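You operate a simulated robot arm through the tools that you are given. There is no shell and no other tool.

Carry out the task below with a simulated robot arm. There is one attempt and no reset: what you move stays moved.

Task
Screw home the loose pins of the green and blue shackles, then clamp the green one in the vice.

The check looks at the end state, three seconds after you hand in, the way a careful person would. Anything else that was tipped, shoved, dropped, spilled or broken makes it a failure.

Robot
A 7-joint arm with a two-finger parallel gripper, fixed in place. Base frame: the origin is at the foot of the arm, x ahead of it, y to its left, z up; the work surface is at about z = 85. Readings come in cm, rad, newtons and seconds.
With the tool pointing down near the work surface it reaches from about 24 to 68 cm from the base axis. Its first joint turns from -1.152 to 1.152 rad. Payload 2.4 kg.
Tool frame: the origin (TCP) lies between the finger pads and is the grasp point; the fingertips stand 3 cm ahead of it; z points along the fingers, y is the line along which they close. The gripper opens to 9.4 cm. The fingers are 2.8 cm wide and 1 cm thick; the gripper's body (5 by 9.6 cm) begins 5.5 cm behind the TCP.
Orientation is that of the tool frame in the base frame, as a unit quaternion [w, x, y, z]. With the fingers straight down and closing along the base's y, the tool's x points along the base's -x, its y along +y and its z along -z.

Tools
- The arm moves only by the tool arm_command. Its argument "rows" is a list of rows, each a list of 7 numbers: the turn, a rotation vector about the tool's x, y, z in units of 120 degrees (1.0 is 120 degrees), then the shift along the tool's x, y, z in units of 500 mm (1.0 is 500 mm), then the opening in per cent of the stroke, from 0 (shut) to 100 (fully open). In form: [[ax, ay, az, x, y, z, grip], ...]. A call has 1 to 20 rows; each row is the pose to reach, as a shift and turn from the pose commanded when the call began, along the tool's axes at that moment. A call with a number of a shift or a turn outside -1 to 1 is refused whole. Rows are played at 5 a second. More than 5 cm and 0.15 rad between two rows, or a gripper value outside its range, and nothing of the call is played. Where a pose cannot be reached the arm comes as near as it can. A force on the tool above 40 N (or 10 N above the force at the start of the call, whichever is more), or a blocked arm, ends the call early, and 0.2 s more pass. Each finger travels about 15.3 cm/s and halts on what it meets, pressing with about 35 N; the grip force reading is that of the motor and also rises with nothing between the fingers. The clock runs only during rows and for 0.2 s after the last one: add rows that repeat a pose to give the fingers time. The reply holds the time, the measured pose of the TCP, the force on the tool along the base axes, the opening and the grip force, in the units named above and with some noise, with the torque about the TCP (base axes, N m) and any sound that the robot's microphone picked up.
- Cameras (640 x 400 px; columns grow to the right, rows downward): "scene" is fixed at [3.9, 49.23, 144.86]; the picture's right is [-0.65, -0.76, 0.00], its down [-0.46, 0.40, -0.79] and it looks along [0.60, -0.52, -0.61] (base axes); focal length 308 px, centre (320, 200). "wrist" rides on the gripper at [7.6, 1.4, -10.3] in the tool frame; the picture's right is [-0.18, 0.98, 0.00], its down [-0.75, -0.14, -0.64] and it looks along [-0.63, -0.12, 0.77] (tool axes); focal length 243 px, centre (320, 200). There is no depth. A picture from a camera that has moved, and an enlarged one, comes with that camera's place and axes in the base frame and with its lens. The place of the scene camera against the robot may be out by one fixed shift of up to 1.8 cm in any direction.
- snapshot(camera): a new picture of that camera. It takes no simulated time.
- zoom(camera, box): a new picture of the part [left, top, right, bottom] of that camera's present view, enlarged. It takes no simulated time.
- finish_job(): hands the job in; it is judged then, once.

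Nothing tells you positions but the pictures and the camera data. Unless the task says otherwise, let go and move clear before handing in.

The tools are called after ">>>" by a JSON object that holds its "name" and its "arguments". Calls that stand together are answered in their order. arm_command: Moves the arm, as the interface text tells. Its arguments: {"type":"object","properties":{"rows":{"type":"array","items":{"type":"array","items":{"type":"number"}}}},"required":["rows"]} The other tools are called the same way: snapshot (camera) takes a picture; zoom (camera, box) takes an enlarged picture of a part of a camera's view; finish_job () hands the job in.

At the start:

```text
t: 0.0
tcp_pos: [33.34, 8.78, 114.14]
tool_rot: [0.001, 0.0, 1.0, 0.0]
wrist_force: [0.8, 0.6, -0.5]
torque: [0.02, 0.01, 0.0]
gripper_width: 9.4
gripper_force: 0.1
```

scene: 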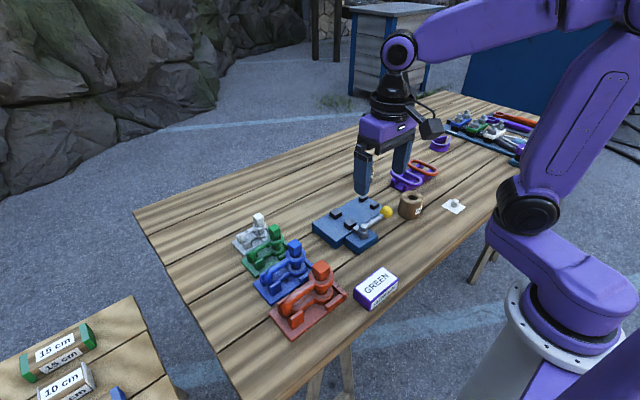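
wrist: 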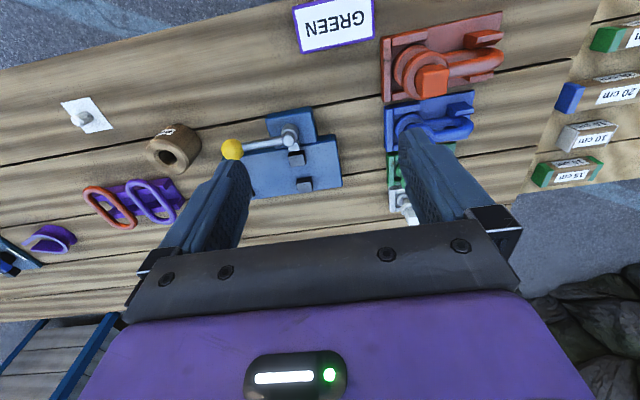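

I see a table with four shackles (white, green, blue, orange) on cradles, a blue vice with a yellow-knobbed lever, and other items. I'll zoom in to look closer before moving.

>>> {"name": "zoom", "arguments": {"camera": "scene", "box": [220, 200, 360, 345]}}

>>> {"name": "zoom", "arguments": {"camera": "scene", "box": [300, 170, 480, 280]}}

>>> {"name": "zoom", "arguments": {"camera": "wrist", "box": [360, 0, 560, 240]}}

>>> {"name": "zoom", "arguments": {"camera": "wrist", "box": [40, 80, 360, 280]}}

>>> {"name": "zoom", "arguments": {"camera": "scene", "box": [380, 90, 560, 200]}}

```text
2.76 times, centred on (290, 272) of scene
camera zoom: at [3.9, 49.23, 144.86], right [-0.65, -0.76, 0.0], down [-0.46, 0.4, -0.79], along [0.6, -0.52, -0.61], focal length 850 px, centre (403, 0)
```

zoom: 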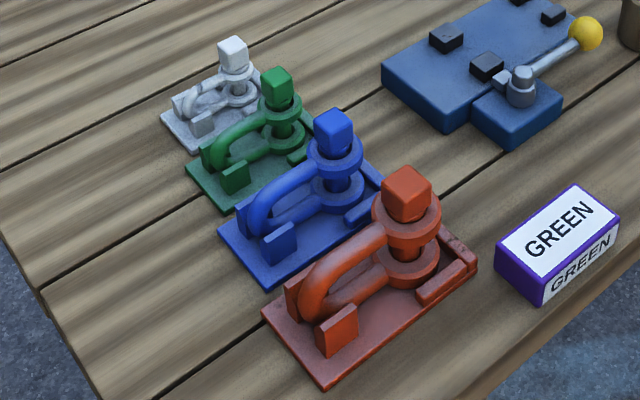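

```text
3.56 times, centred on (390, 225) of scene
camera zoom: at [3.9, 49.23, 144.86], right [-0.65, -0.76, 0.0], down [-0.46, 0.4, -0.79], along [0.6, -0.52, -0.61], focal length 1096 px, centre (71, 111)
```

zoom: 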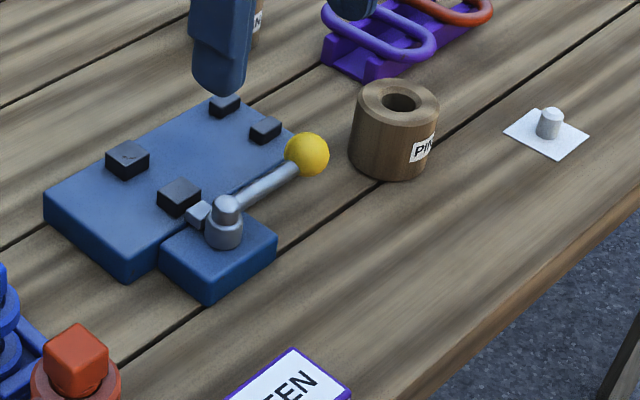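

```text
1.67 times, centred on (460, 120) of wrist
camera zoom: at [25.79, 10.15, 124.38], right [0.18, 0.98, 0.0], down [0.75, -0.14, 0.64], along [0.63, -0.12, -0.77], focal length 404 px, centre (87, 333)
```

zoom: 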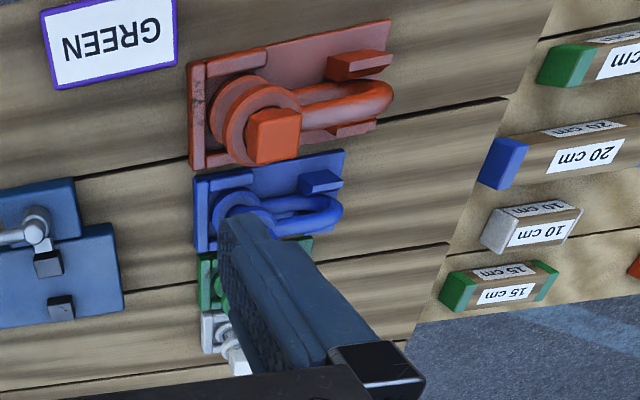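

```text
2.00 times, centred on (200, 180) of wrist
camera zoom: at [25.79, 10.15, 124.38], right [0.18, 0.98, 0.0], down [0.75, -0.14, 0.64], along [0.63, -0.12, -0.77], focal length 485 px, centre (560, 240)
```

zoom: 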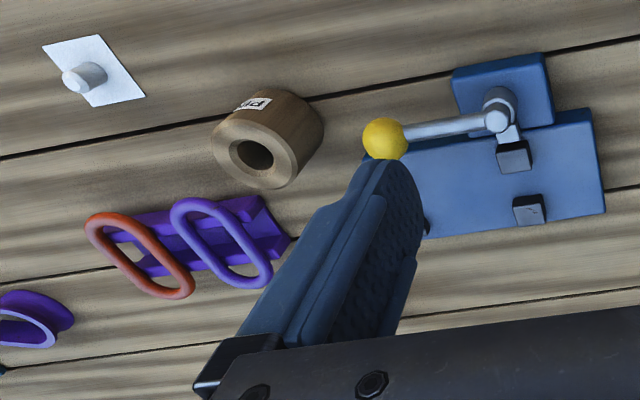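

```text
3.56 times, centred on (470, 145) of scene
camera zoom: at [3.9, 49.23, 144.86], right [-0.65, -0.76, 0.0], down [-0.46, 0.4, -0.79], along [0.6, -0.52, -0.61], focal length 1096 px, centre (-213, 396)
```

zoom: 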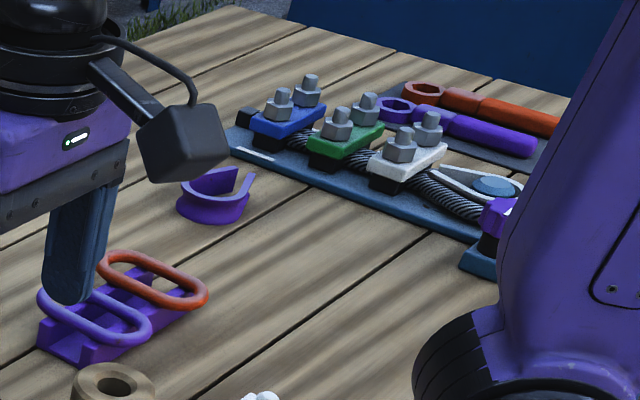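

The shackles sit in cradles near x≈44, y≈20 with vertical pins carrying square heads; the vice lies near y≈8 with its lever. I'll move the wrist camera above the shackles for a closer look.

>>> {"name": "arm_command", "arguments": {"rows": [[0, 0, 0, -0.013, 0.056, 0.0, 100], [0, 0, 0, -0.027, 0.112, 0.03, 100], [0, 0, 0, -0.04, 0.168, 0.06, 100], [0, 0, 0, -0.05, 0.2244, 0.09, 100], [0, 0, 0, -0.053, 0.2244, 0.12, 100], [0, 0, 0, -0.053, 0.2244, 0.12, 100]]}}

>>> {"name": "snapshot", "arguments": {"camera": "wrist"}}

>>> {"name": "snapshot", "arguments": {"camera": "scene"}}

```text
t: 1.4
tcp_pos: [36.0, 20.03, 108.17]
tool_rot: [0.0, 0.0, 1.0, 0.0]
wrist_force: [-0.5, -0.3, -0.1]
torque: [0.0, -0.03, 0.01]
gripper_width: 9.38
gripper_force: 0.0
```

```text
taken
camera wrist: at [28.51, 21.38, 118.38], right [0.18, 0.98, 0.0], down [0.75, -0.14, 0.64], along [0.63, -0.12, -0.77], focal length 243 px, centre (320, 200)
```

wrist: 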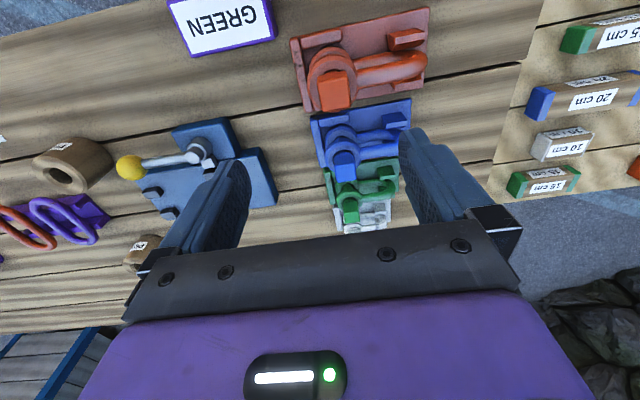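

```text
taken
```

scene: 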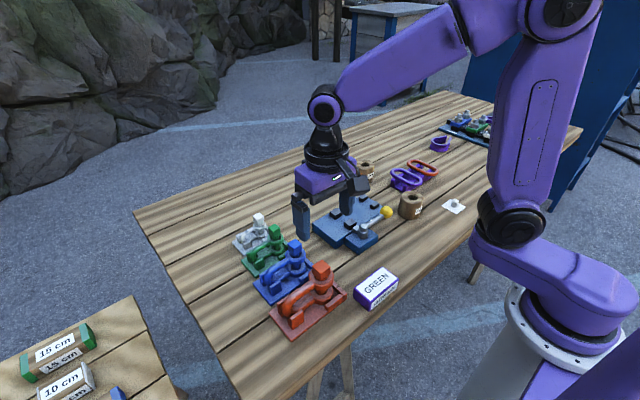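

>>> {"name": "zoom", "arguments": {"camera": "wrist", "box": [280, 0, 440, 100]}}

>>> {"name": "zoom", "arguments": {"camera": "wrist", "box": [290, 90, 450, 240]}}

>>> {"name": "zoom", "arguments": {"camera": "wrist", "box": [100, 100, 300, 280]}}

>>> {"name": "zoom", "arguments": {"camera": "scene", "box": [225, 205, 325, 305]}}

```text
4.00 times, centred on (360, 50) of wrist
camera zoom: at [28.51, 21.38, 118.38], right [0.18, 0.98, 0.0], down [0.75, -0.14, 0.64], along [0.63, -0.12, -0.77], focal length 970 px, centre (160, 800)
```

zoom: 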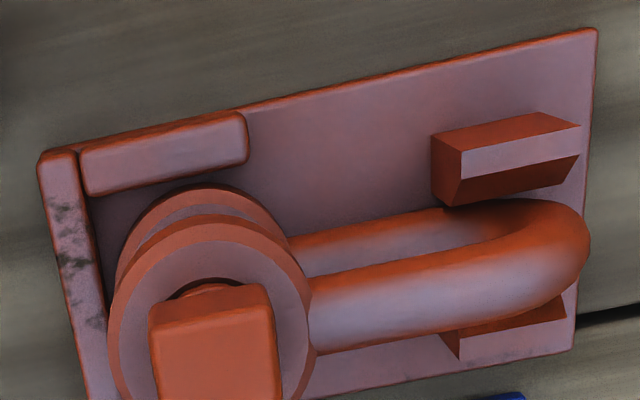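

```text
2.67 times, centred on (370, 165) of wrist
camera zoom: at [28.51, 21.38, 118.38], right [0.18, 0.98, 0.0], down [0.75, -0.14, 0.64], along [0.63, -0.12, -0.77], focal length 647 px, centre (187, 293)
```

zoom: 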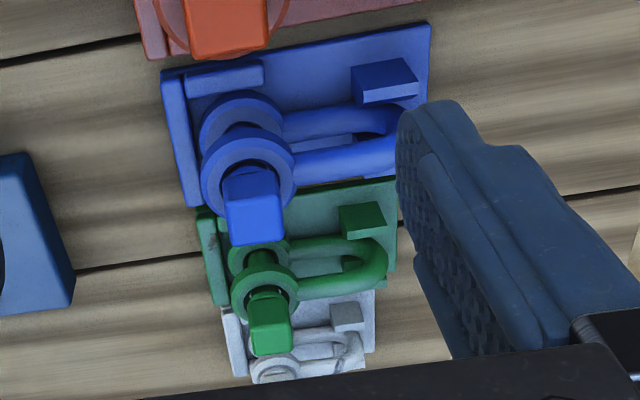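

```text
2.22 times, centred on (200, 190) of wrist
camera zoom: at [28.51, 21.38, 118.38], right [0.18, 0.98, 0.0], down [0.75, -0.14, 0.64], along [0.63, -0.12, -0.77], focal length 539 px, centre (587, 222)
```

zoom: 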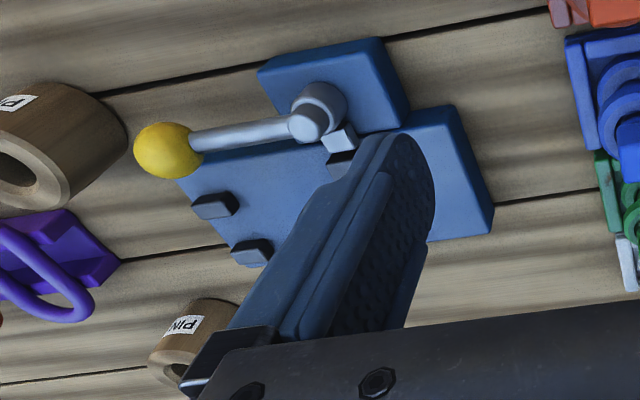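

```text
4.00 times, centred on (275, 255) of scene
camera zoom: at [3.9, 49.23, 144.86], right [-0.65, -0.76, 0.0], down [-0.46, 0.4, -0.79], along [0.6, -0.52, -0.61], focal length 1232 px, centre (500, -20)
```

zoom: 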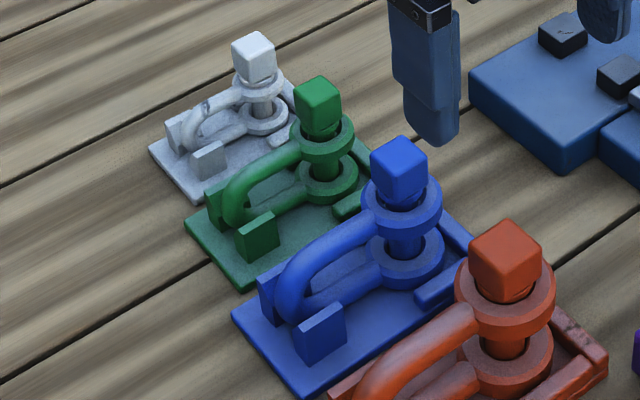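

The pins stand in a row at about y≈21.4: orange x≈35, blue x≈44, green x≈52, white x≈59. I'll zoom in tightly to compare how far each head stands above its ear.

>>> {"name": "zoom", "arguments": {"camera": "scene", "box": [270, 232, 320, 282]}}

>>> {"name": "zoom", "arguments": {"camera": "scene", "box": [245, 205, 295, 255]}}

>>> {"name": "zoom", "arguments": {"camera": "scene", "box": [290, 255, 350, 315]}}

>>> {"name": "zoom", "arguments": {"camera": "scene", "box": [355, 150, 445, 225]}}

```text
8.00 times, centred on (295, 257) of scene
camera zoom: at [3.9, 49.23, 144.86], right [-0.65, -0.76, 0.0], down [-0.46, 0.4, -0.79], along [0.6, -0.52, -0.61], focal length 2465 px, centre (520, -256)
```

zoom: 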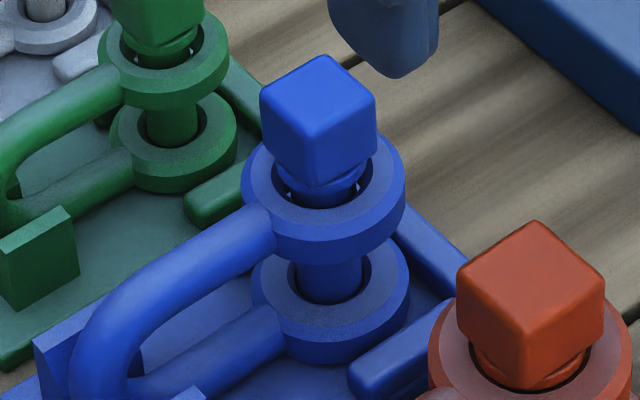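

```text
8.00 times, centred on (270, 230) of scene
camera zoom: at [3.9, 49.23, 144.86], right [-0.65, -0.76, 0.0], down [-0.46, 0.4, -0.79], along [0.6, -0.52, -0.61], focal length 2465 px, centre (720, -40)
```

zoom: 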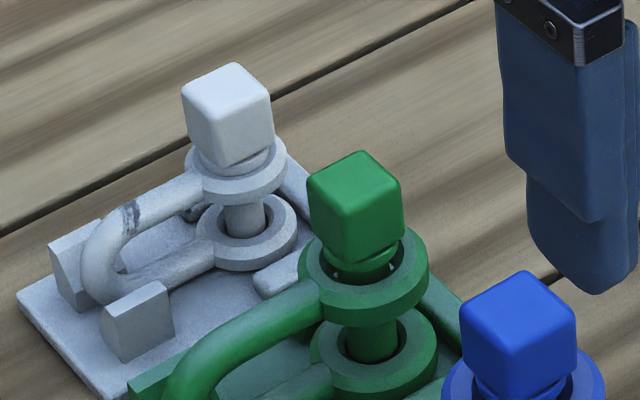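

```text
6.67 times, centred on (320, 285) of scene
camera zoom: at [3.9, 49.23, 144.86], right [-0.65, -0.76, 0.0], down [-0.46, 0.4, -0.79], along [0.6, -0.52, -0.61], focal length 2054 px, centre (320, -367)
```

zoom: 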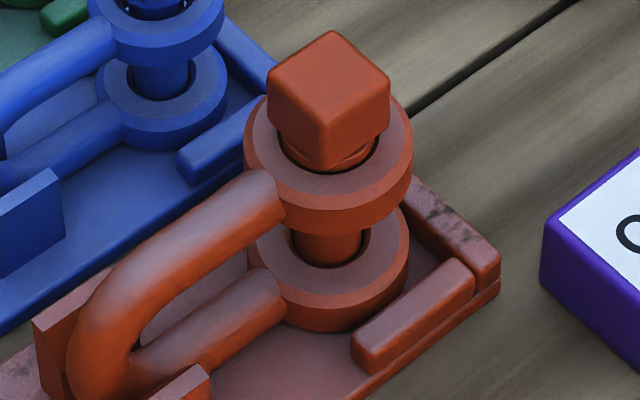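

```text
5.33 times, centred on (400, 188) of scene
camera zoom: at [3.9, 49.23, 144.86], right [-0.65, -0.76, 0.0], down [-0.46, 0.4, -0.79], along [0.6, -0.52, -0.61], focal length 1643 px, centre (-107, 267)
```

zoom: 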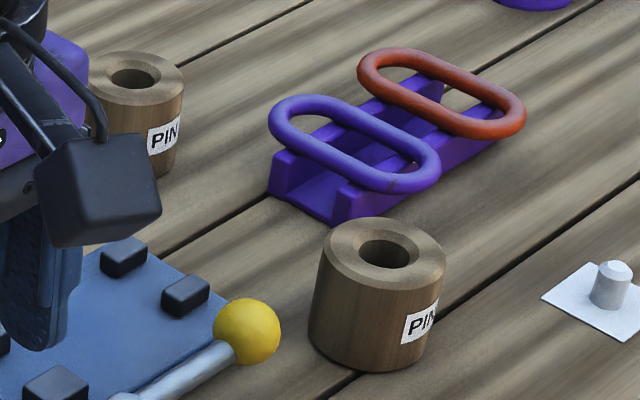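

The blue and green heads show a gap over the ear. Next I'll look at the vice closely with the wrist camera to understand its jaws and lever.

>>> {"name": "arm_command", "arguments": {"rows": [[0, 0, 0, 0, -0.09, 0.0, 100], [0, 0, 0, 0, -0.18, 0.0, 100], [0, 0, 0, 0, -0.26, 0.0, 100], [0, 0, 0, 0, -0.34, 0.0, 100], [0, 0, 0, 0, -0.34, 0.0, 100]]}}

>>> {"name": "snapshot", "arguments": {"camera": "wrist"}}

>>> {"name": "zoom", "arguments": {"camera": "wrist", "box": [250, 60, 410, 220]}}

>>> {"name": "zoom", "arguments": {"camera": "scene", "box": [220, 200, 320, 300]}}

```text
t: 2.6
tcp_pos: [36.13, 2.8, 108.26]
tool_rot: [0.0, 0.0, 1.0, 0.0]
wrist_force: [0.3, -0.3, -0.2]
torque: [0.01, 0.02, 0.02]
gripper_width: 9.4
gripper_force: 0.1
```

```text
taken
camera wrist: at [28.56, 4.24, 118.42], right [0.18, 0.98, 0.0], down [0.75, -0.14, 0.64], along [0.63, -0.12, -0.77], focal length 243 px, centre (320, 200)
```

wrist: 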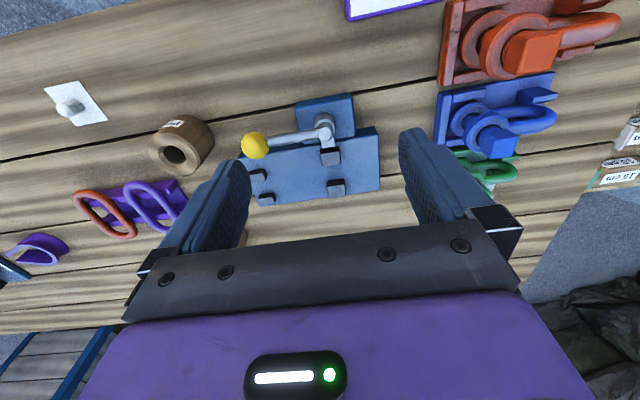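

```text
2.50 times, centred on (330, 140) of wrist
camera zoom: at [28.56, 4.24, 118.42], right [0.18, 0.98, 0.0], down [0.75, -0.14, 0.64], along [0.63, -0.12, -0.77], focal length 606 px, centre (295, 350)
```

zoom: 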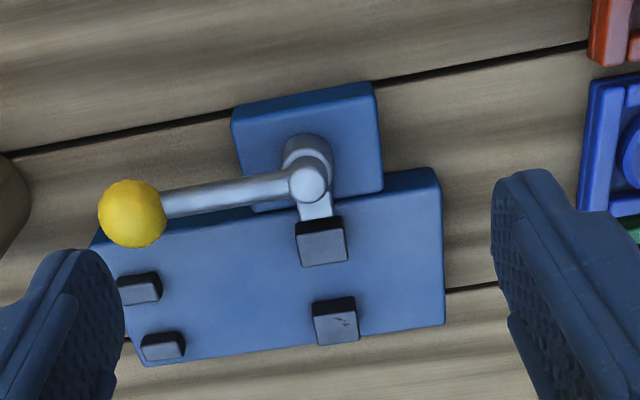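

```text
4.00 times, centred on (270, 250) of scene
camera zoom: at [3.9, 49.23, 144.86], right [-0.65, -0.76, 0.0], down [-0.46, 0.4, -0.79], along [0.6, -0.52, -0.61], focal length 1232 px, centre (520, 0)
```

zoom: 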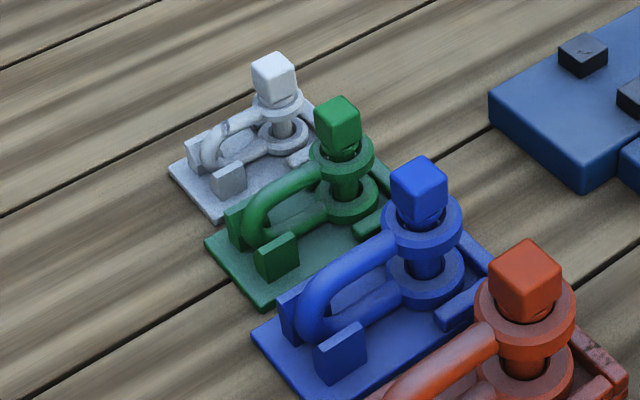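

The vice is axis-aligned: jaws at y≈2.6 (x≈45 moving, x≈50.4 fixed), lever pivot at (40.4, 2.6) with its knob toward −y, and two posts at y≈−8. Now I'll look closely at green and blue from nearby.

>>> {"name": "arm_command", "arguments": {"rows": [[0, 0, 0, -0.02, 0.08, 0.0, 100], [0, 0, 0, -0.05, 0.16, 0.0, 100], [0, 0, 0, -0.08, 0.24, 0.0, 100], [0, 0, 0, -0.11, 0.32, 0.0, 100], [0, 0, 0, -0.14, 0.4, 0.03, 100], [0, 0, 0, -0.158, 0.424, 0.07, 100], [0, 0, 0, -0.158, 0.424, 0.085, 100], [0, 0, 0, -0.158, 0.424, 0.085, 100]]}}

>>> {"name": "snapshot", "arguments": {"camera": "wrist"}}

>>> {"name": "zoom", "arguments": {"camera": "wrist", "box": [240, 80, 420, 240]}}

```text
t: 4.4
tcp_pos: [43.94, 24.27, 103.86]
tool_rot: [0.0, 0.001, 1.0, 0.0]
wrist_force: [-0.4, -0.9, 0.3]
torque: [-0.01, 0.02, -0.02]
gripper_width: 9.42
gripper_force: 0.0
```

```text
taken
camera wrist: at [36.39, 25.63, 114.11], right [0.18, 0.98, 0.0], down [0.75, -0.14, 0.64], along [0.63, -0.12, -0.77], focal length 243 px, centre (320, 200)
```

wrist: 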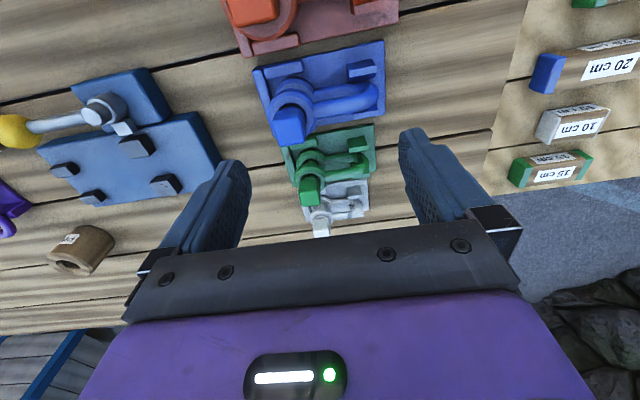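

```text
2.50 times, centred on (330, 160) of wrist
camera zoom: at [36.39, 25.63, 114.11], right [0.18, 0.98, 0.0], down [0.75, -0.14, 0.64], along [0.63, -0.12, -0.77], focal length 606 px, centre (295, 300)
```

zoom: 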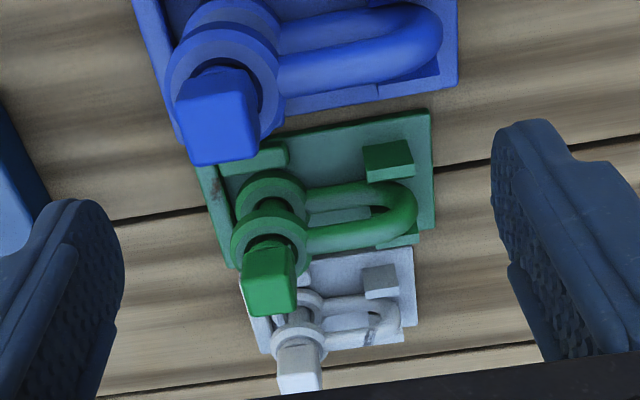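

Green's head triangulates to about (52.7, 21.4, 92). I want a side view of the pins, so I'll swing the wrist round to put the camera on the −y side and then tilt it.

>>> {"name": "arm_command", "arguments": {"rows": [[0, 0, -0.068, -0.0074, -0.0223, -0.0039, 100], [0, 0, -0.136, -0.0148, -0.0446, -0.0078, 100], [0, 0, -0.205, -0.022, -0.067, -0.0117, 100], [0, 0, -0.273, -0.0296, -0.089, -0.0156, 100], [0, 0, -0.341, -0.037, -0.1115, -0.0195, 100], [0, 0, -0.409, -0.0444, -0.134, -0.0234, 100], [0, 0, -0.477, -0.052, -0.156, -0.0273, 100], [0, 0, -0.545, -0.059, -0.178, -0.031, 100], [0, 0, -0.614, -0.0666, -0.2, -0.035, 100], [0, 0, -0.682, -0.074, -0.223, -0.039, 100], [0, 0, -0.75, -0.081, -0.245, -0.043, 100], [0, 0, -0.75, -0.081, -0.245, -0.043, 100]]}}

>>> {"name": "snapshot", "arguments": {"camera": "wrist"}}

```text
t: 7.0
tcp_pos: [48.03, 11.94, 105.99]
tool_rot: [0.0, 0.708, -0.706, 0.0]
wrist_force: [-0.2, -0.1, 0.6]
torque: [0.01, -0.02, -0.03]
gripper_width: 9.4
gripper_force: 0.0
```

```text
taken
camera wrist: at [46.59, 4.2, 116.29], right [-0.98, 0.18, 0.0], down [0.14, 0.75, 0.64], along [0.12, 0.63, -0.77], focal length 243 px, centre (320, 200)
```

wrist: 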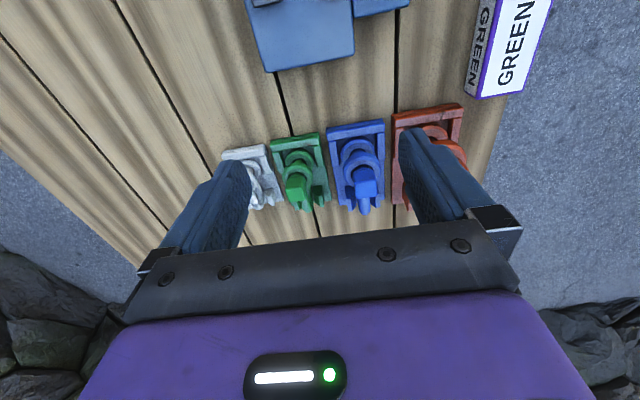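

The wrist turned fine. Next I tilt the tool about 40° and lower it so the camera looks nearly horizontally at the pins.

>>> {"name": "arm_command", "arguments": {"rows": [[0, -0.056, 0, -0.003, 0, 0.02, 100], [0, -0.111, 0, -0.006, 0, 0.05, 100], [0, -0.167, 0, -0.01, 0, 0.08, 100], [0, -0.222, 0, -0.013, 0, 0.11, 100], [0, -0.278, 0, -0.016, 0, 0.14, 100], [0, -0.333, 0, -0.02, 0, 0.15, 100], [0, -0.333, 0, -0.02, 0, 0.16, 100], [0, -0.333, 0, -0.02, 0, 0.16, 100]]}}

>>> {"name": "snapshot", "arguments": {"camera": "wrist"}}

>>> {"name": "zoom", "arguments": {"camera": "wrist", "box": [220, 130, 420, 260]}}

>>> {"name": "snapshot", "arguments": {"camera": "scene"}}

```text
t: 8.8
tcp_pos: [48.09, 12.88, 98.1]
tool_rot: [0.242, -0.664, 0.665, 0.242]
wrist_force: [0.1, -0.4, 1.1]
torque: [-0.05, 0.02, -0.03]
gripper_width: 9.42
gripper_force: 0.1
```

```text
taken
camera wrist: at [46.58, 0.38, 100.96], right [-0.98, 0.14, 0.12], down [0.14, 0.16, 0.98], along [0.12, 0.98, -0.18], focal length 243 px, centre (320, 200)
```

wrist: 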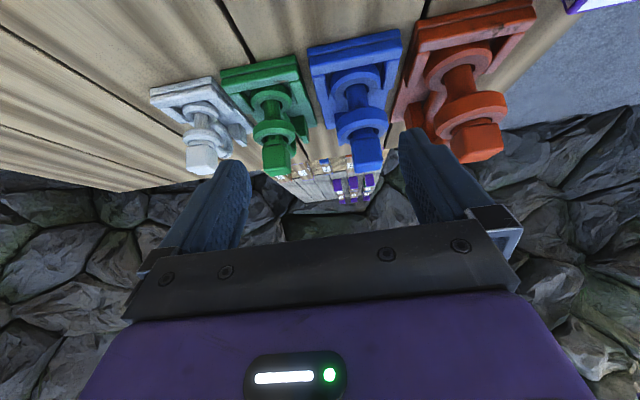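

```text
3.08 times, centred on (320, 195) of wrist
camera zoom: at [46.58, 0.38, 100.96], right [-0.98, 0.14, 0.12], down [0.14, 0.16, 0.98], along [0.12, 0.98, -0.18], focal length 746 px, centre (320, 215)
```

zoom: 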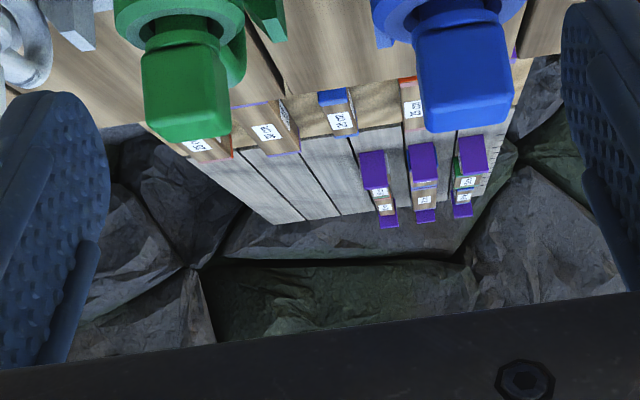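

```text
taken
```

scene: 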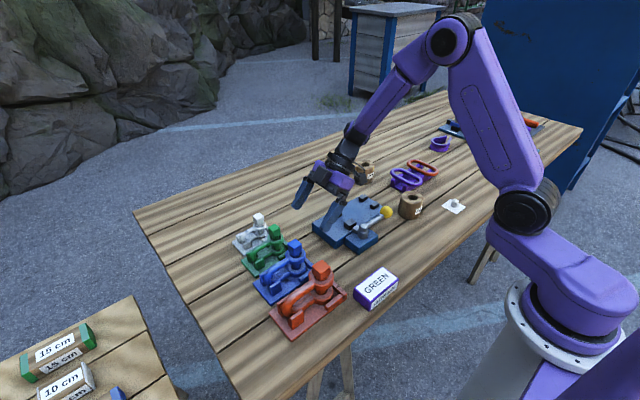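

>>> {"name": "zoom", "arguments": {"camera": "wrist", "box": [215, 40, 315, 190]}}

>>> {"name": "zoom", "arguments": {"camera": "wrist", "box": [300, 20, 420, 190]}}

>>> {"name": "zoom", "arguments": {"camera": "wrist", "box": [390, 0, 540, 180]}}

>>> {"name": "zoom", "arguments": {"camera": "wrist", "box": [140, 70, 260, 190]}}

```text
2.67 times, centred on (265, 115) of wrist
camera zoom: at [46.58, 0.38, 100.96], right [-0.98, 0.14, 0.12], down [0.14, 0.16, 0.98], along [0.12, 0.98, -0.18], focal length 647 px, centre (467, 427)
```

zoom: 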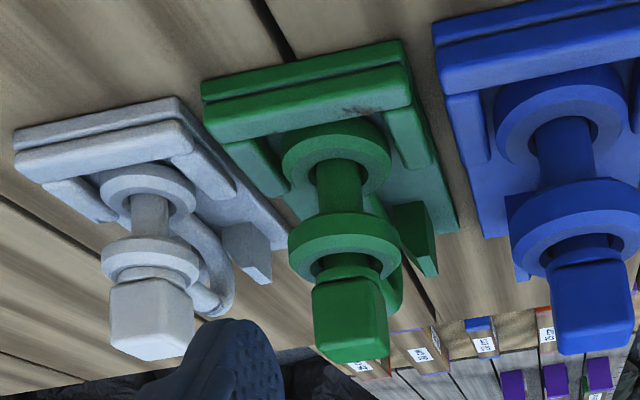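

```text
2.35 times, centred on (360, 105) of wrist
camera zoom: at [46.58, 0.38, 100.96], right [-0.98, 0.14, 0.12], down [0.14, 0.16, 0.98], along [0.12, 0.98, -0.18], focal length 571 px, centre (226, 424)
```

zoom: 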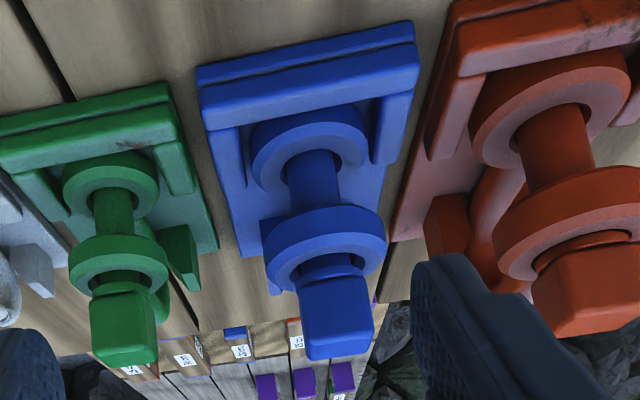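

```text
2.22 times, centred on (465, 90) of wrist
camera zoom: at [46.58, 0.38, 100.96], right [-0.98, 0.14, 0.12], down [0.14, 0.16, 0.98], along [0.12, 0.98, -0.18], focal length 539 px, centre (-2, 444)
```

zoom: 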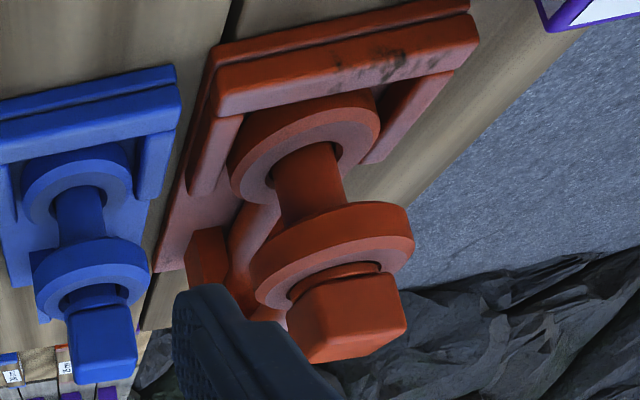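

```text
3.33 times, centred on (200, 130) of wrist
camera zoom: at [46.58, 0.38, 100.96], right [-0.98, 0.14, 0.12], down [0.14, 0.16, 0.98], along [0.12, 0.98, -0.18], focal length 809 px, centre (720, 433)
```

zoom: 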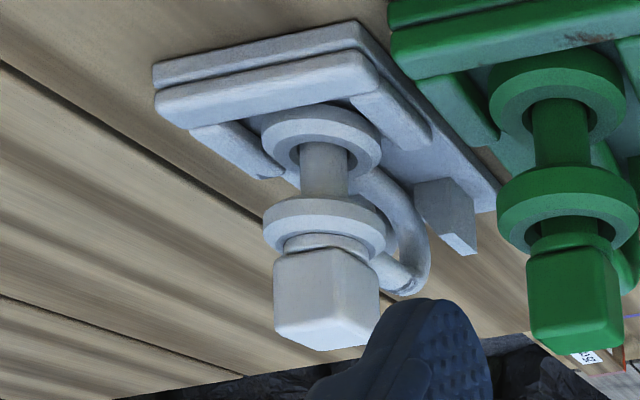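

>>> {"name": "zoom", "arguments": {"camera": "wrist", "box": [250, 110, 310, 180]}}

>>> {"name": "zoom", "arguments": {"camera": "wrist", "box": [330, 100, 400, 180]}}

>>> {"name": "zoom", "arguments": {"camera": "wrist", "box": [430, 80, 520, 170]}}

>>> {"name": "zoom", "arguments": {"camera": "wrist", "box": [175, 120, 235, 180]}}

```text
5.71 times, centred on (280, 145) of wrist
camera zoom: at [46.58, 0.38, 100.96], right [-0.98, 0.14, 0.12], down [0.14, 0.16, 0.98], along [0.12, 0.98, -0.18], focal length 1386 px, centre (549, 514)
```

zoom: 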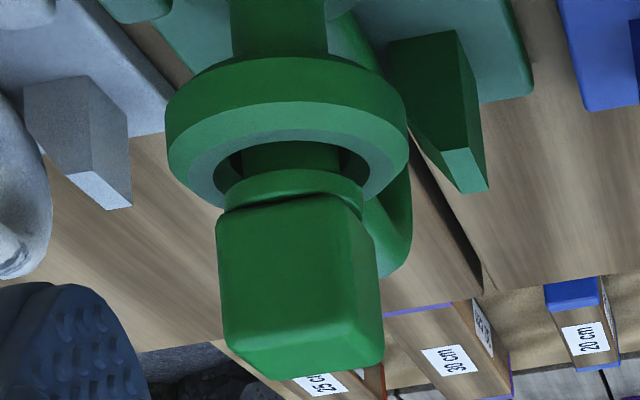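

```text
5.00 times, centred on (365, 140) of wrist
camera zoom: at [46.58, 0.38, 100.96], right [-0.98, 0.14, 0.12], down [0.14, 0.16, 0.98], along [0.12, 0.98, -0.18], focal length 1213 px, centre (95, 500)
```

zoom: 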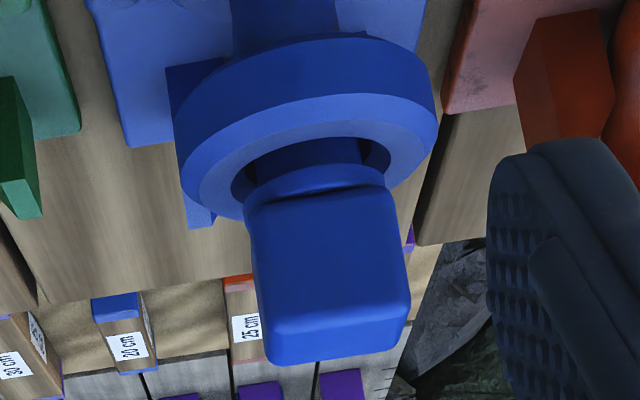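

```text
4.44 times, centred on (475, 125) of wrist
camera zoom: at [46.58, 0.38, 100.96], right [-0.98, 0.14, 0.12], down [0.14, 0.16, 0.98], along [0.12, 0.98, -0.18], focal length 1078 px, centre (-369, 533)
```

zoom: 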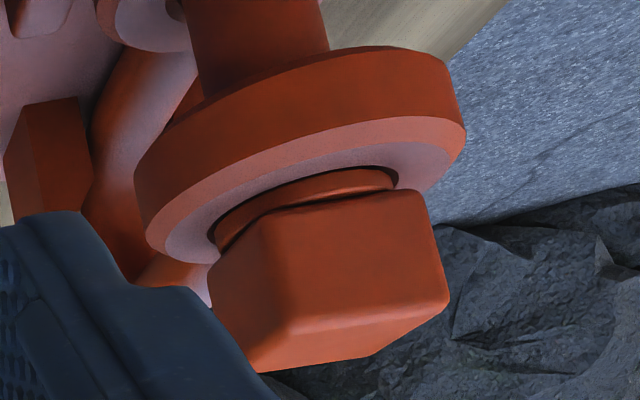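

```text
6.67 times, centred on (205, 150) of wrist
camera zoom: at [46.58, 0.38, 100.96], right [-0.98, 0.14, 0.12], down [0.14, 0.16, 0.98], along [0.12, 0.98, -0.18], focal length 1618 px, centre (1087, 533)
```

zoom: 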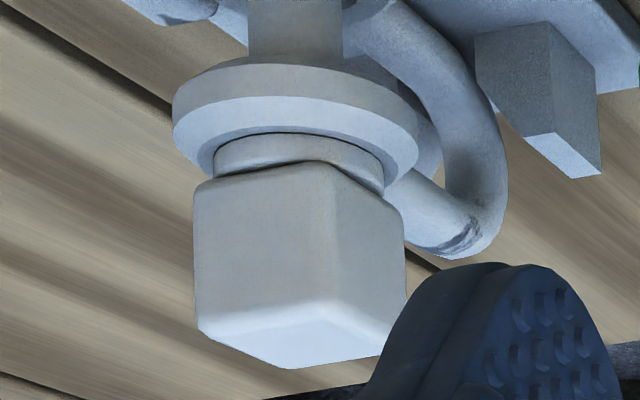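

Side view shows white and orange collars seated, while green and blue have ~0.4–0.5 cm of shank showing below the collar. Head heights: green ≈91.8–94.1, blue ≈92.6–95; ears at ≈90.8 and ≈91.7. I'll go back to vertical and test how far the wrist can turn counter-clockwise.

>>> {"name": "arm_command", "arguments": {"rows": [[0, 0.04, 0, -0.03, 0, -0.036, 100], [0, 0.1, 0, -0.06, 0, -0.072, 100], [0, 0.16, 0, -0.09, 0, -0.108, 100], [0, 0.222, 0, -0.103, 0, -0.1226, 100], [0, 0.278, 0, -0.103, 0, -0.1226, 100], [0, 0.333, 0, -0.103, 0, -0.1226, 100], [0, 0.333, 0, -0.103, 0, -0.1226, 100]]}}

```text
t: 10.4
tcp_pos: [47.98, 12.95, 106.08]
tool_rot: [0.001, 0.708, -0.707, 0.001]
wrist_force: [0.9, 0.6, 0.3]
torque: [0.02, 0.0, -0.01]
gripper_width: 9.41
gripper_force: 0.1
```

Vertical again. Now I move over the blue pin while turning a further 90° counter-clockwise, to see if the wrist reaches it.

>>> {"name": "arm_command", "arguments": {"rows": [[0, 0, -0.068, -0.0154, 0.006, 0.0036, 100], [0, 0, -0.136, -0.0307, 0.012, 0.0073, 100], [0, 0, -0.205, -0.046, 0.018, 0.011, 100], [0, 0, -0.273, -0.0615, 0.024, 0.0145, 100], [0, 0, -0.341, -0.077, 0.03, 0.018, 100], [0, 0, -0.409, -0.092, 0.036, 0.022, 100], [0, 0, -0.477, -0.108, 0.042, 0.0255, 100], [0, 0, -0.545, -0.123, 0.048, 0.029, 100], [0, 0, -0.614, -0.138, 0.054, 0.033, 100], [0, 0, -0.682, -0.154, 0.06, 0.036, 100], [0, 0, -0.75, -0.169, 0.066, 0.04, 100], [0, 0, -0.75, -0.169, 0.066, 0.04, 100]]}}

>>> {"name": "snapshot", "arguments": {"camera": "wrist"}}

```text
t: 13.0
tcp_pos: [44.6, 21.37, 104.04]
tool_rot: [0.001, 1.0, 0.001, 0.0]
wrist_force: [0.3, -0.2, 0.2]
torque: [0.01, -0.01, -0.02]
gripper_width: 9.39
gripper_force: 0.0
```

```text
taken
camera wrist: at [52.34, 19.96, 114.29], right [-0.18, -0.98, 0.0], down [-0.75, 0.14, 0.64], along [-0.63, 0.12, -0.77], focal length 243 px, centre (320, 200)
```

wrist: 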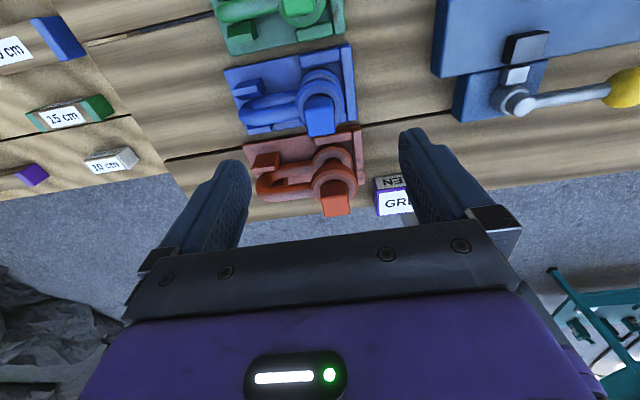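

>>> {"name": "zoom", "arguments": {"camera": "wrist", "box": [270, 50, 370, 150]}}

>>> {"name": "zoom", "arguments": {"camera": "wrist", "box": [210, 0, 350, 60]}}

```text
4.00 times, centred on (320, 100) of wrist
camera zoom: at [52.34, 19.96, 114.29], right [-0.18, -0.98, 0.0], down [-0.75, 0.14, 0.64], along [-0.63, 0.12, -0.77], focal length 970 px, centre (320, 600)
```

zoom: 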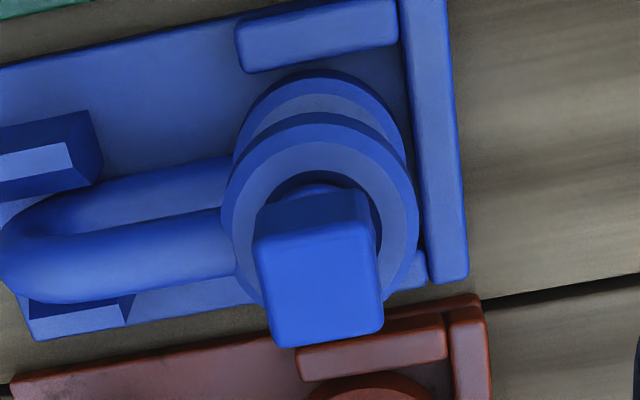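

```text
4.57 times, centred on (280, 30) of wrist
camera zoom: at [52.34, 19.96, 114.29], right [-0.18, -0.98, 0.0], down [-0.75, 0.14, 0.64], along [-0.63, 0.12, -0.77], focal length 1109 px, centre (503, 977)
```

zoom: 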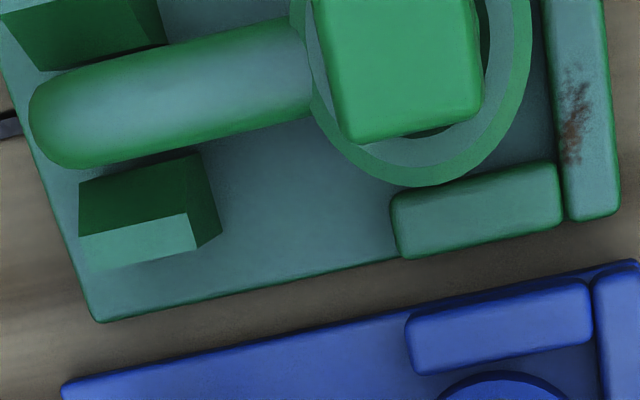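

The wrist reaches −180°. Blue pin axis ≈(44.7, 21.4), head flats within a few degrees of the axes; green pin axis ≈(52.7, 21.4). I'll lower onto the blue head with a modest opening.

>>> {"name": "arm_command", "arguments": {"rows": [[0, 0, 0, 0.002, -0.001, 0.02, 53], [0, 0, 0, 0.002, -0.001, 0.06, 53], [0, 0, 0, 0.002, -0.001, 0.1, 53], [0, 0, 0, 0.002, -0.001, 0.13, 53], [0, 0, 0, 0.002, -0.001, 0.15, 53], [0, 0, 0, 0.002, -0.001, 0.163, 53], [0, 0, 0, 0.002, -0.001, 0.163, 53]]}}

>>> {"name": "snapshot", "arguments": {"camera": "wrist"}}

>>> {"name": "zoom", "arguments": {"camera": "scene", "box": [260, 190, 340, 290]}}

```text
t: 14.6
tcp_pos: [44.7, 21.42, 95.89]
tool_rot: [-0.001, 1.0, 0.001, 0.0]
wrist_force: [0.6, -0.1, 0.8]
torque: [-0.02, -0.01, -0.01]
gripper_width: 4.97
gripper_force: 0.1
```

```text
taken
camera wrist: at [52.42, 19.95, 106.17], right [-0.18, -0.98, 0.0], down [-0.75, 0.14, 0.64], along [-0.63, 0.12, -0.77], focal length 243 px, centre (320, 200)
```

wrist: 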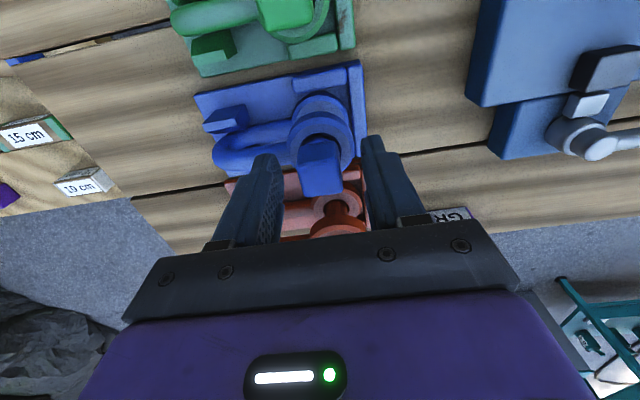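

```text
4.00 times, centred on (300, 240) of scene
camera zoom: at [3.9, 49.23, 144.86], right [-0.65, -0.76, 0.0], down [-0.46, 0.4, -0.79], along [0.6, -0.52, -0.61], focal length 1232 px, centre (400, 40)
```

zoom: 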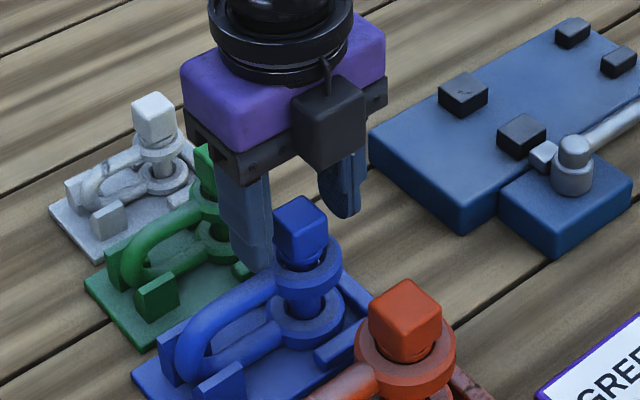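

>>> {"name": "zoom", "arguments": {"camera": "wrist", "box": [230, 100, 410, 250]}}

```text
2.67 times, centred on (320, 175) of wrist
camera zoom: at [52.42, 19.95, 106.17], right [-0.18, -0.98, 0.0], down [-0.75, 0.14, 0.64], along [-0.63, 0.12, -0.77], focal length 647 px, centre (320, 267)
```

zoom: 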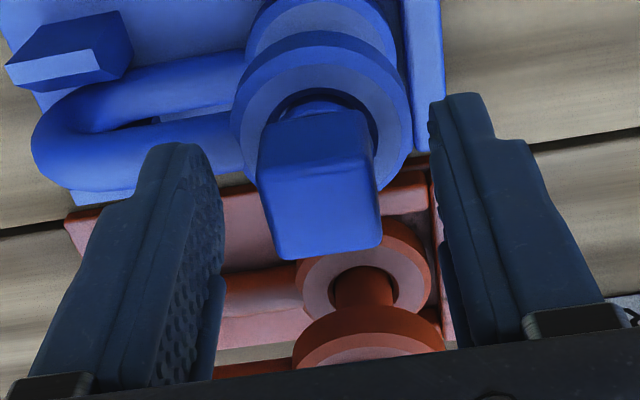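

The head sits centred between the fingers with tips just above the ear. I close on it.

>>> {"name": "arm_command", "arguments": {"rows": [[0, 0, 0, 0, 0, 0, 35], [0, 0, 0, 0, 0, 0, 20], [0, 0, 0, 0, 0, 0, 10], [0, 0, 0, 0, 0, 0, 10]]}}

>>> {"name": "zoom", "arguments": {"camera": "wrist", "box": [230, 100, 410, 250]}}

```text
t: 15.6
tcp_pos: [44.69, 21.43, 96.01]
tool_rot: [0.0, 1.0, 0.001, 0.0]
wrist_force: [0.4, 1.2, -0.7]
torque: [0.04, 0.01, 0.0]
gripper_width: 2.41
gripper_force: 35.7
```

```text
2.67 times, centred on (320, 175) of wrist
camera zoom: at [52.42, 19.97, 106.18], right [-0.18, -0.98, 0.0], down [-0.75, 0.14, 0.64], along [-0.63, 0.12, -0.77], focal length 647 px, centre (320, 267)
```

zoom: 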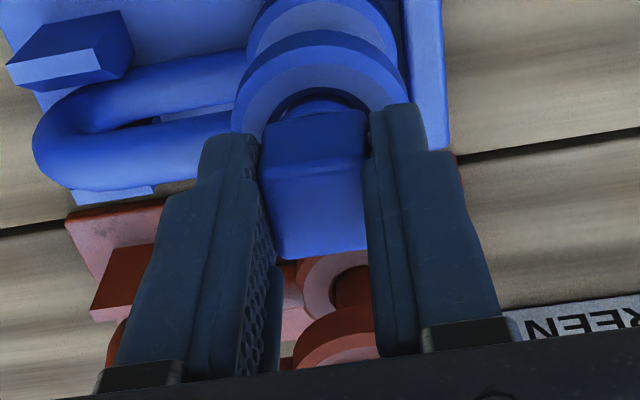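

Gripped at 2.41 cm on the flats. Now a first clockwise turn (45°) while watching force and torque.

>>> {"name": "arm_command", "arguments": {"rows": [[0, 0, 0.06, 0, 0, 0, 10], [0, 0, 0.12, 0, 0, 0, 10], [0, 0, 0.18, 0, 0, 0, 10], [0, 0, 0.25, 0, 0, 0, 10], [0, 0, 0.32, 0, 0, 0, 10], [0, 0, 0.375, 0, 0, 0, 10]]}}

>>> {"name": "zoom", "arguments": {"camera": "scene", "box": [260, 190, 340, 290]}}

```text
t: 17.0
tcp_pos: [44.77, 21.5, 96.03]
tool_rot: [0.001, 0.923, -0.385, 0.0]
wrist_force: [-0.7, -0.6, -0.9]
torque: [-0.13, 0.06, 0.04]
gripper_width: 2.42
gripper_force: 35.7
```

```text
4.00 times, centred on (300, 240) of scene
camera zoom: at [3.9, 49.23, 144.86], right [-0.65, -0.76, 0.0], down [-0.46, 0.4, -0.79], along [0.6, -0.52, -0.61], focal length 1232 px, centre (400, 40)
```

zoom: 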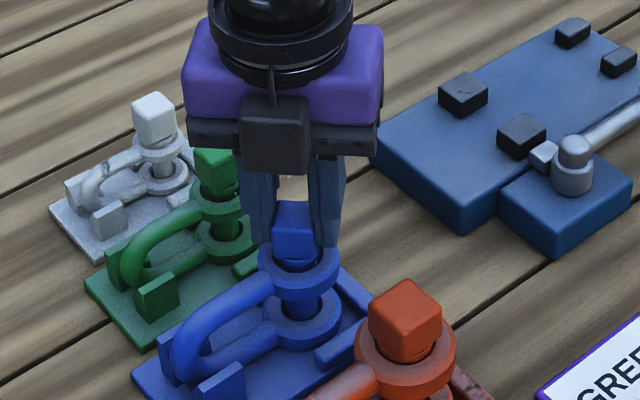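

The pin turns with the gripper at low torque and the shackle stays put. I continue with a 120° clockwise turn.

>>> {"name": "arm_command", "arguments": {"rows": [[0, 0, 0.07, 0, 0, 0, 10], [0, 0, 0.14, 0, 0, 0, 10], [0, 0, 0.21, 0, 0, 0, 10], [0, 0, 0.28, 0, 0, 0, 10], [0, 0, 0.35, 0, 0, 0, 10], [0, 0, 0.42, 0, 0, 0, 10], [0, 0, 0.49, 0, 0, 0, 10], [0, 0, 0.56, 0, 0, 0, 10], [0, 0, 0.63, 0, 0, 0, 10], [0, 0, 0.7, 0, 0, 0, 10], [0, 0, 0.77, 0, 0, 0, 10], [0, 0, 0.84, 0, 0, 0, 10], [0, 0, 0.91, 0, 0, 0, 10], [0, 0, 0.98, 0, 0, 0, 10], [0, 0, 1.0, 0, 0, 0, 10]]}}

>>> {"name": "zoom", "arguments": {"camera": "scene", "box": [260, 190, 340, 290]}}

>>> {"name": "zoom", "arguments": {"camera": "wrist", "box": [230, 100, 410, 250]}}

```text
t: 20.2
tcp_pos: [44.64, 21.43, 95.91]
tool_rot: [-0.002, -0.131, 0.991, -0.001]
wrist_force: [-14.8, 2.6, -8.0]
torque: [0.2, 1.42, 0.1]
gripper_width: 2.41
gripper_force: 35.1
```

```text
4.00 times, centred on (300, 240) of scene
camera zoom: at [3.88, 49.24, 144.86], right [-0.65, -0.76, 0.0], down [-0.46, 0.4, -0.79], along [0.6, -0.52, -0.61], focal length 1232 px, centre (400, 40)
```

zoom: 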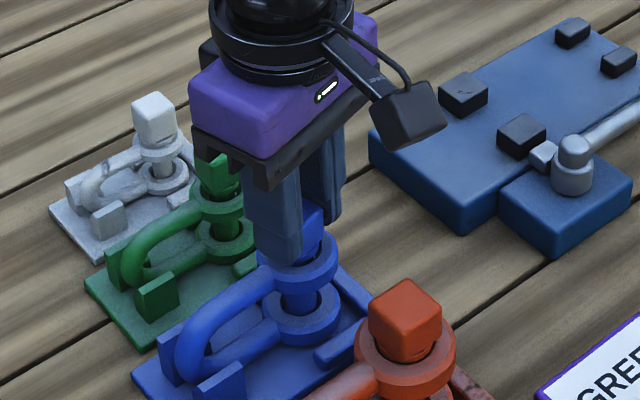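

```text
2.67 times, centred on (320, 175) of wrist
camera zoom: at [37.01, 20.8, 106.14], right [-0.07, 1.0, 0.0], down [0.77, 0.06, 0.64], along [0.64, 0.05, -0.77], focal length 647 px, centre (320, 267)
```

zoom: 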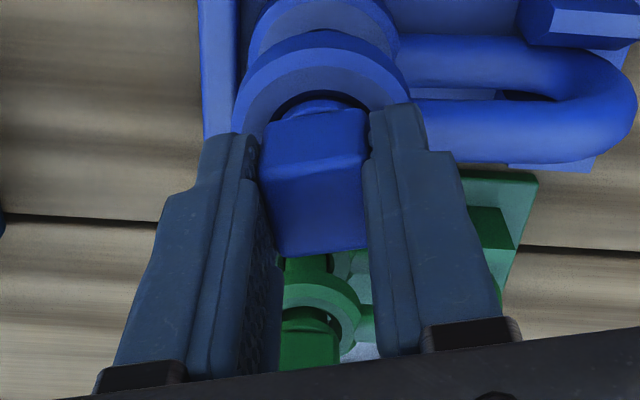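

The turn went 165° but a sideways load built up (−15 N in x), so my grip axis was slightly off in x. I'll release to relieve it and look.

>>> {"name": "arm_command", "arguments": {"rows": [[0, 0, 0, 0, 0, 0, 53], [0, 0, 0, 0, 0, 0, 53], [0, 0, 0, 0, 0, 0, 53]]}}

>>> {"name": "zoom", "arguments": {"camera": "wrist", "box": [230, 100, 410, 250]}}

>>> {"name": "zoom", "arguments": {"camera": "scene", "box": [270, 220, 330, 280]}}

```text
t: 21.0
tcp_pos: [44.83, 21.46, 95.92]
tool_rot: [0.001, -0.131, 0.991, 0.0]
wrist_force: [0.4, 0.4, -0.8]
torque: [0.0, 0.0, 0.0]
gripper_width: 4.97
gripper_force: 0.0
```

```text
2.67 times, centred on (320, 175) of wrist
camera zoom: at [37.12, 20.79, 106.16], right [-0.08, 1.0, 0.0], down [0.76, 0.06, 0.64], along [0.64, 0.05, -0.77], focal length 647 px, centre (320, 267)
```

zoom: 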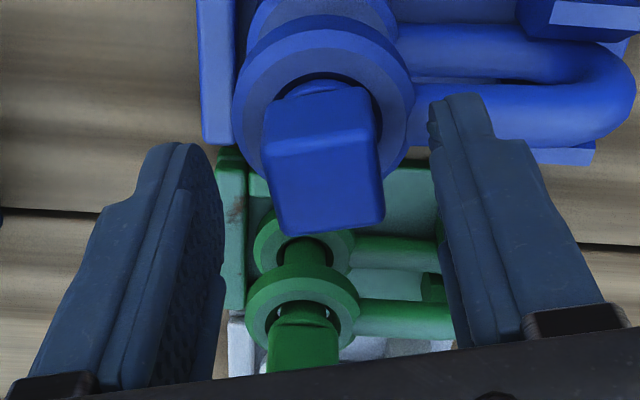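

```text
6.67 times, centred on (300, 250) of scene
camera zoom: at [3.9, 49.23, 144.86], right [-0.65, -0.76, 0.0], down [-0.46, 0.4, -0.79], along [0.6, -0.52, -0.61], focal length 2054 px, centre (453, -133)
```

zoom: 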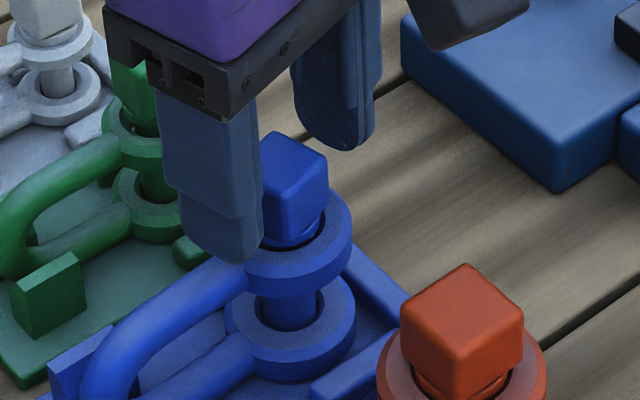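

>>> {"name": "zoom", "arguments": {"camera": "scene", "box": [290, 232, 325, 262]}}

>>> {"name": "zoom", "arguments": {"camera": "wrist", "box": [290, 100, 350, 170]}}

```text
13.33 times, centred on (308, 247) of scene
camera zoom: at [3.9, 49.23, 144.86], right [-0.65, -0.76, 0.0], down [-0.46, 0.4, -0.79], along [0.6, -0.52, -0.61], focal length 4108 px, centre (487, -427)
```

zoom: 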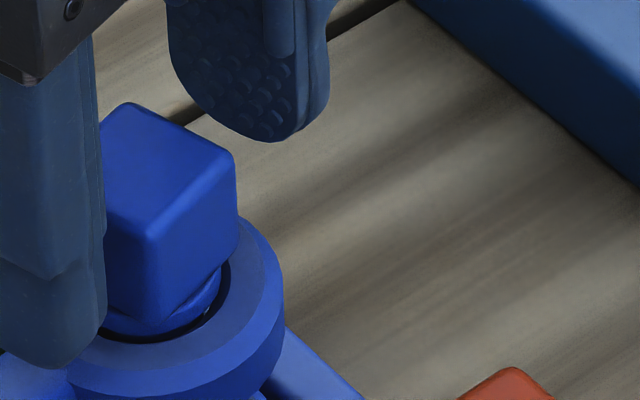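

```text
5.71 times, centred on (320, 135) of wrist
camera zoom: at [37.12, 20.79, 106.16], right [-0.08, 1.0, 0.0], down [0.76, 0.06, 0.64], along [0.64, 0.05, -0.77], focal length 1386 px, centre (320, 571)
```

zoom: 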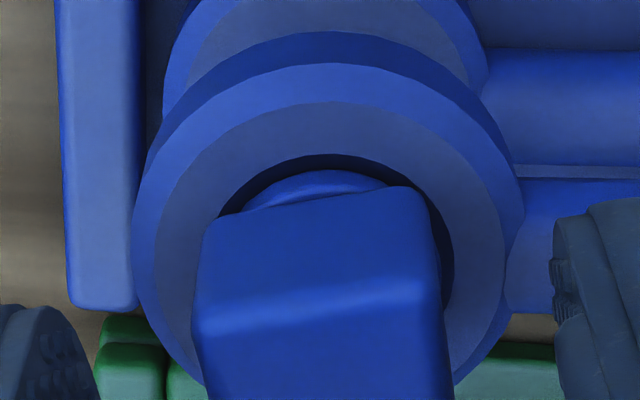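

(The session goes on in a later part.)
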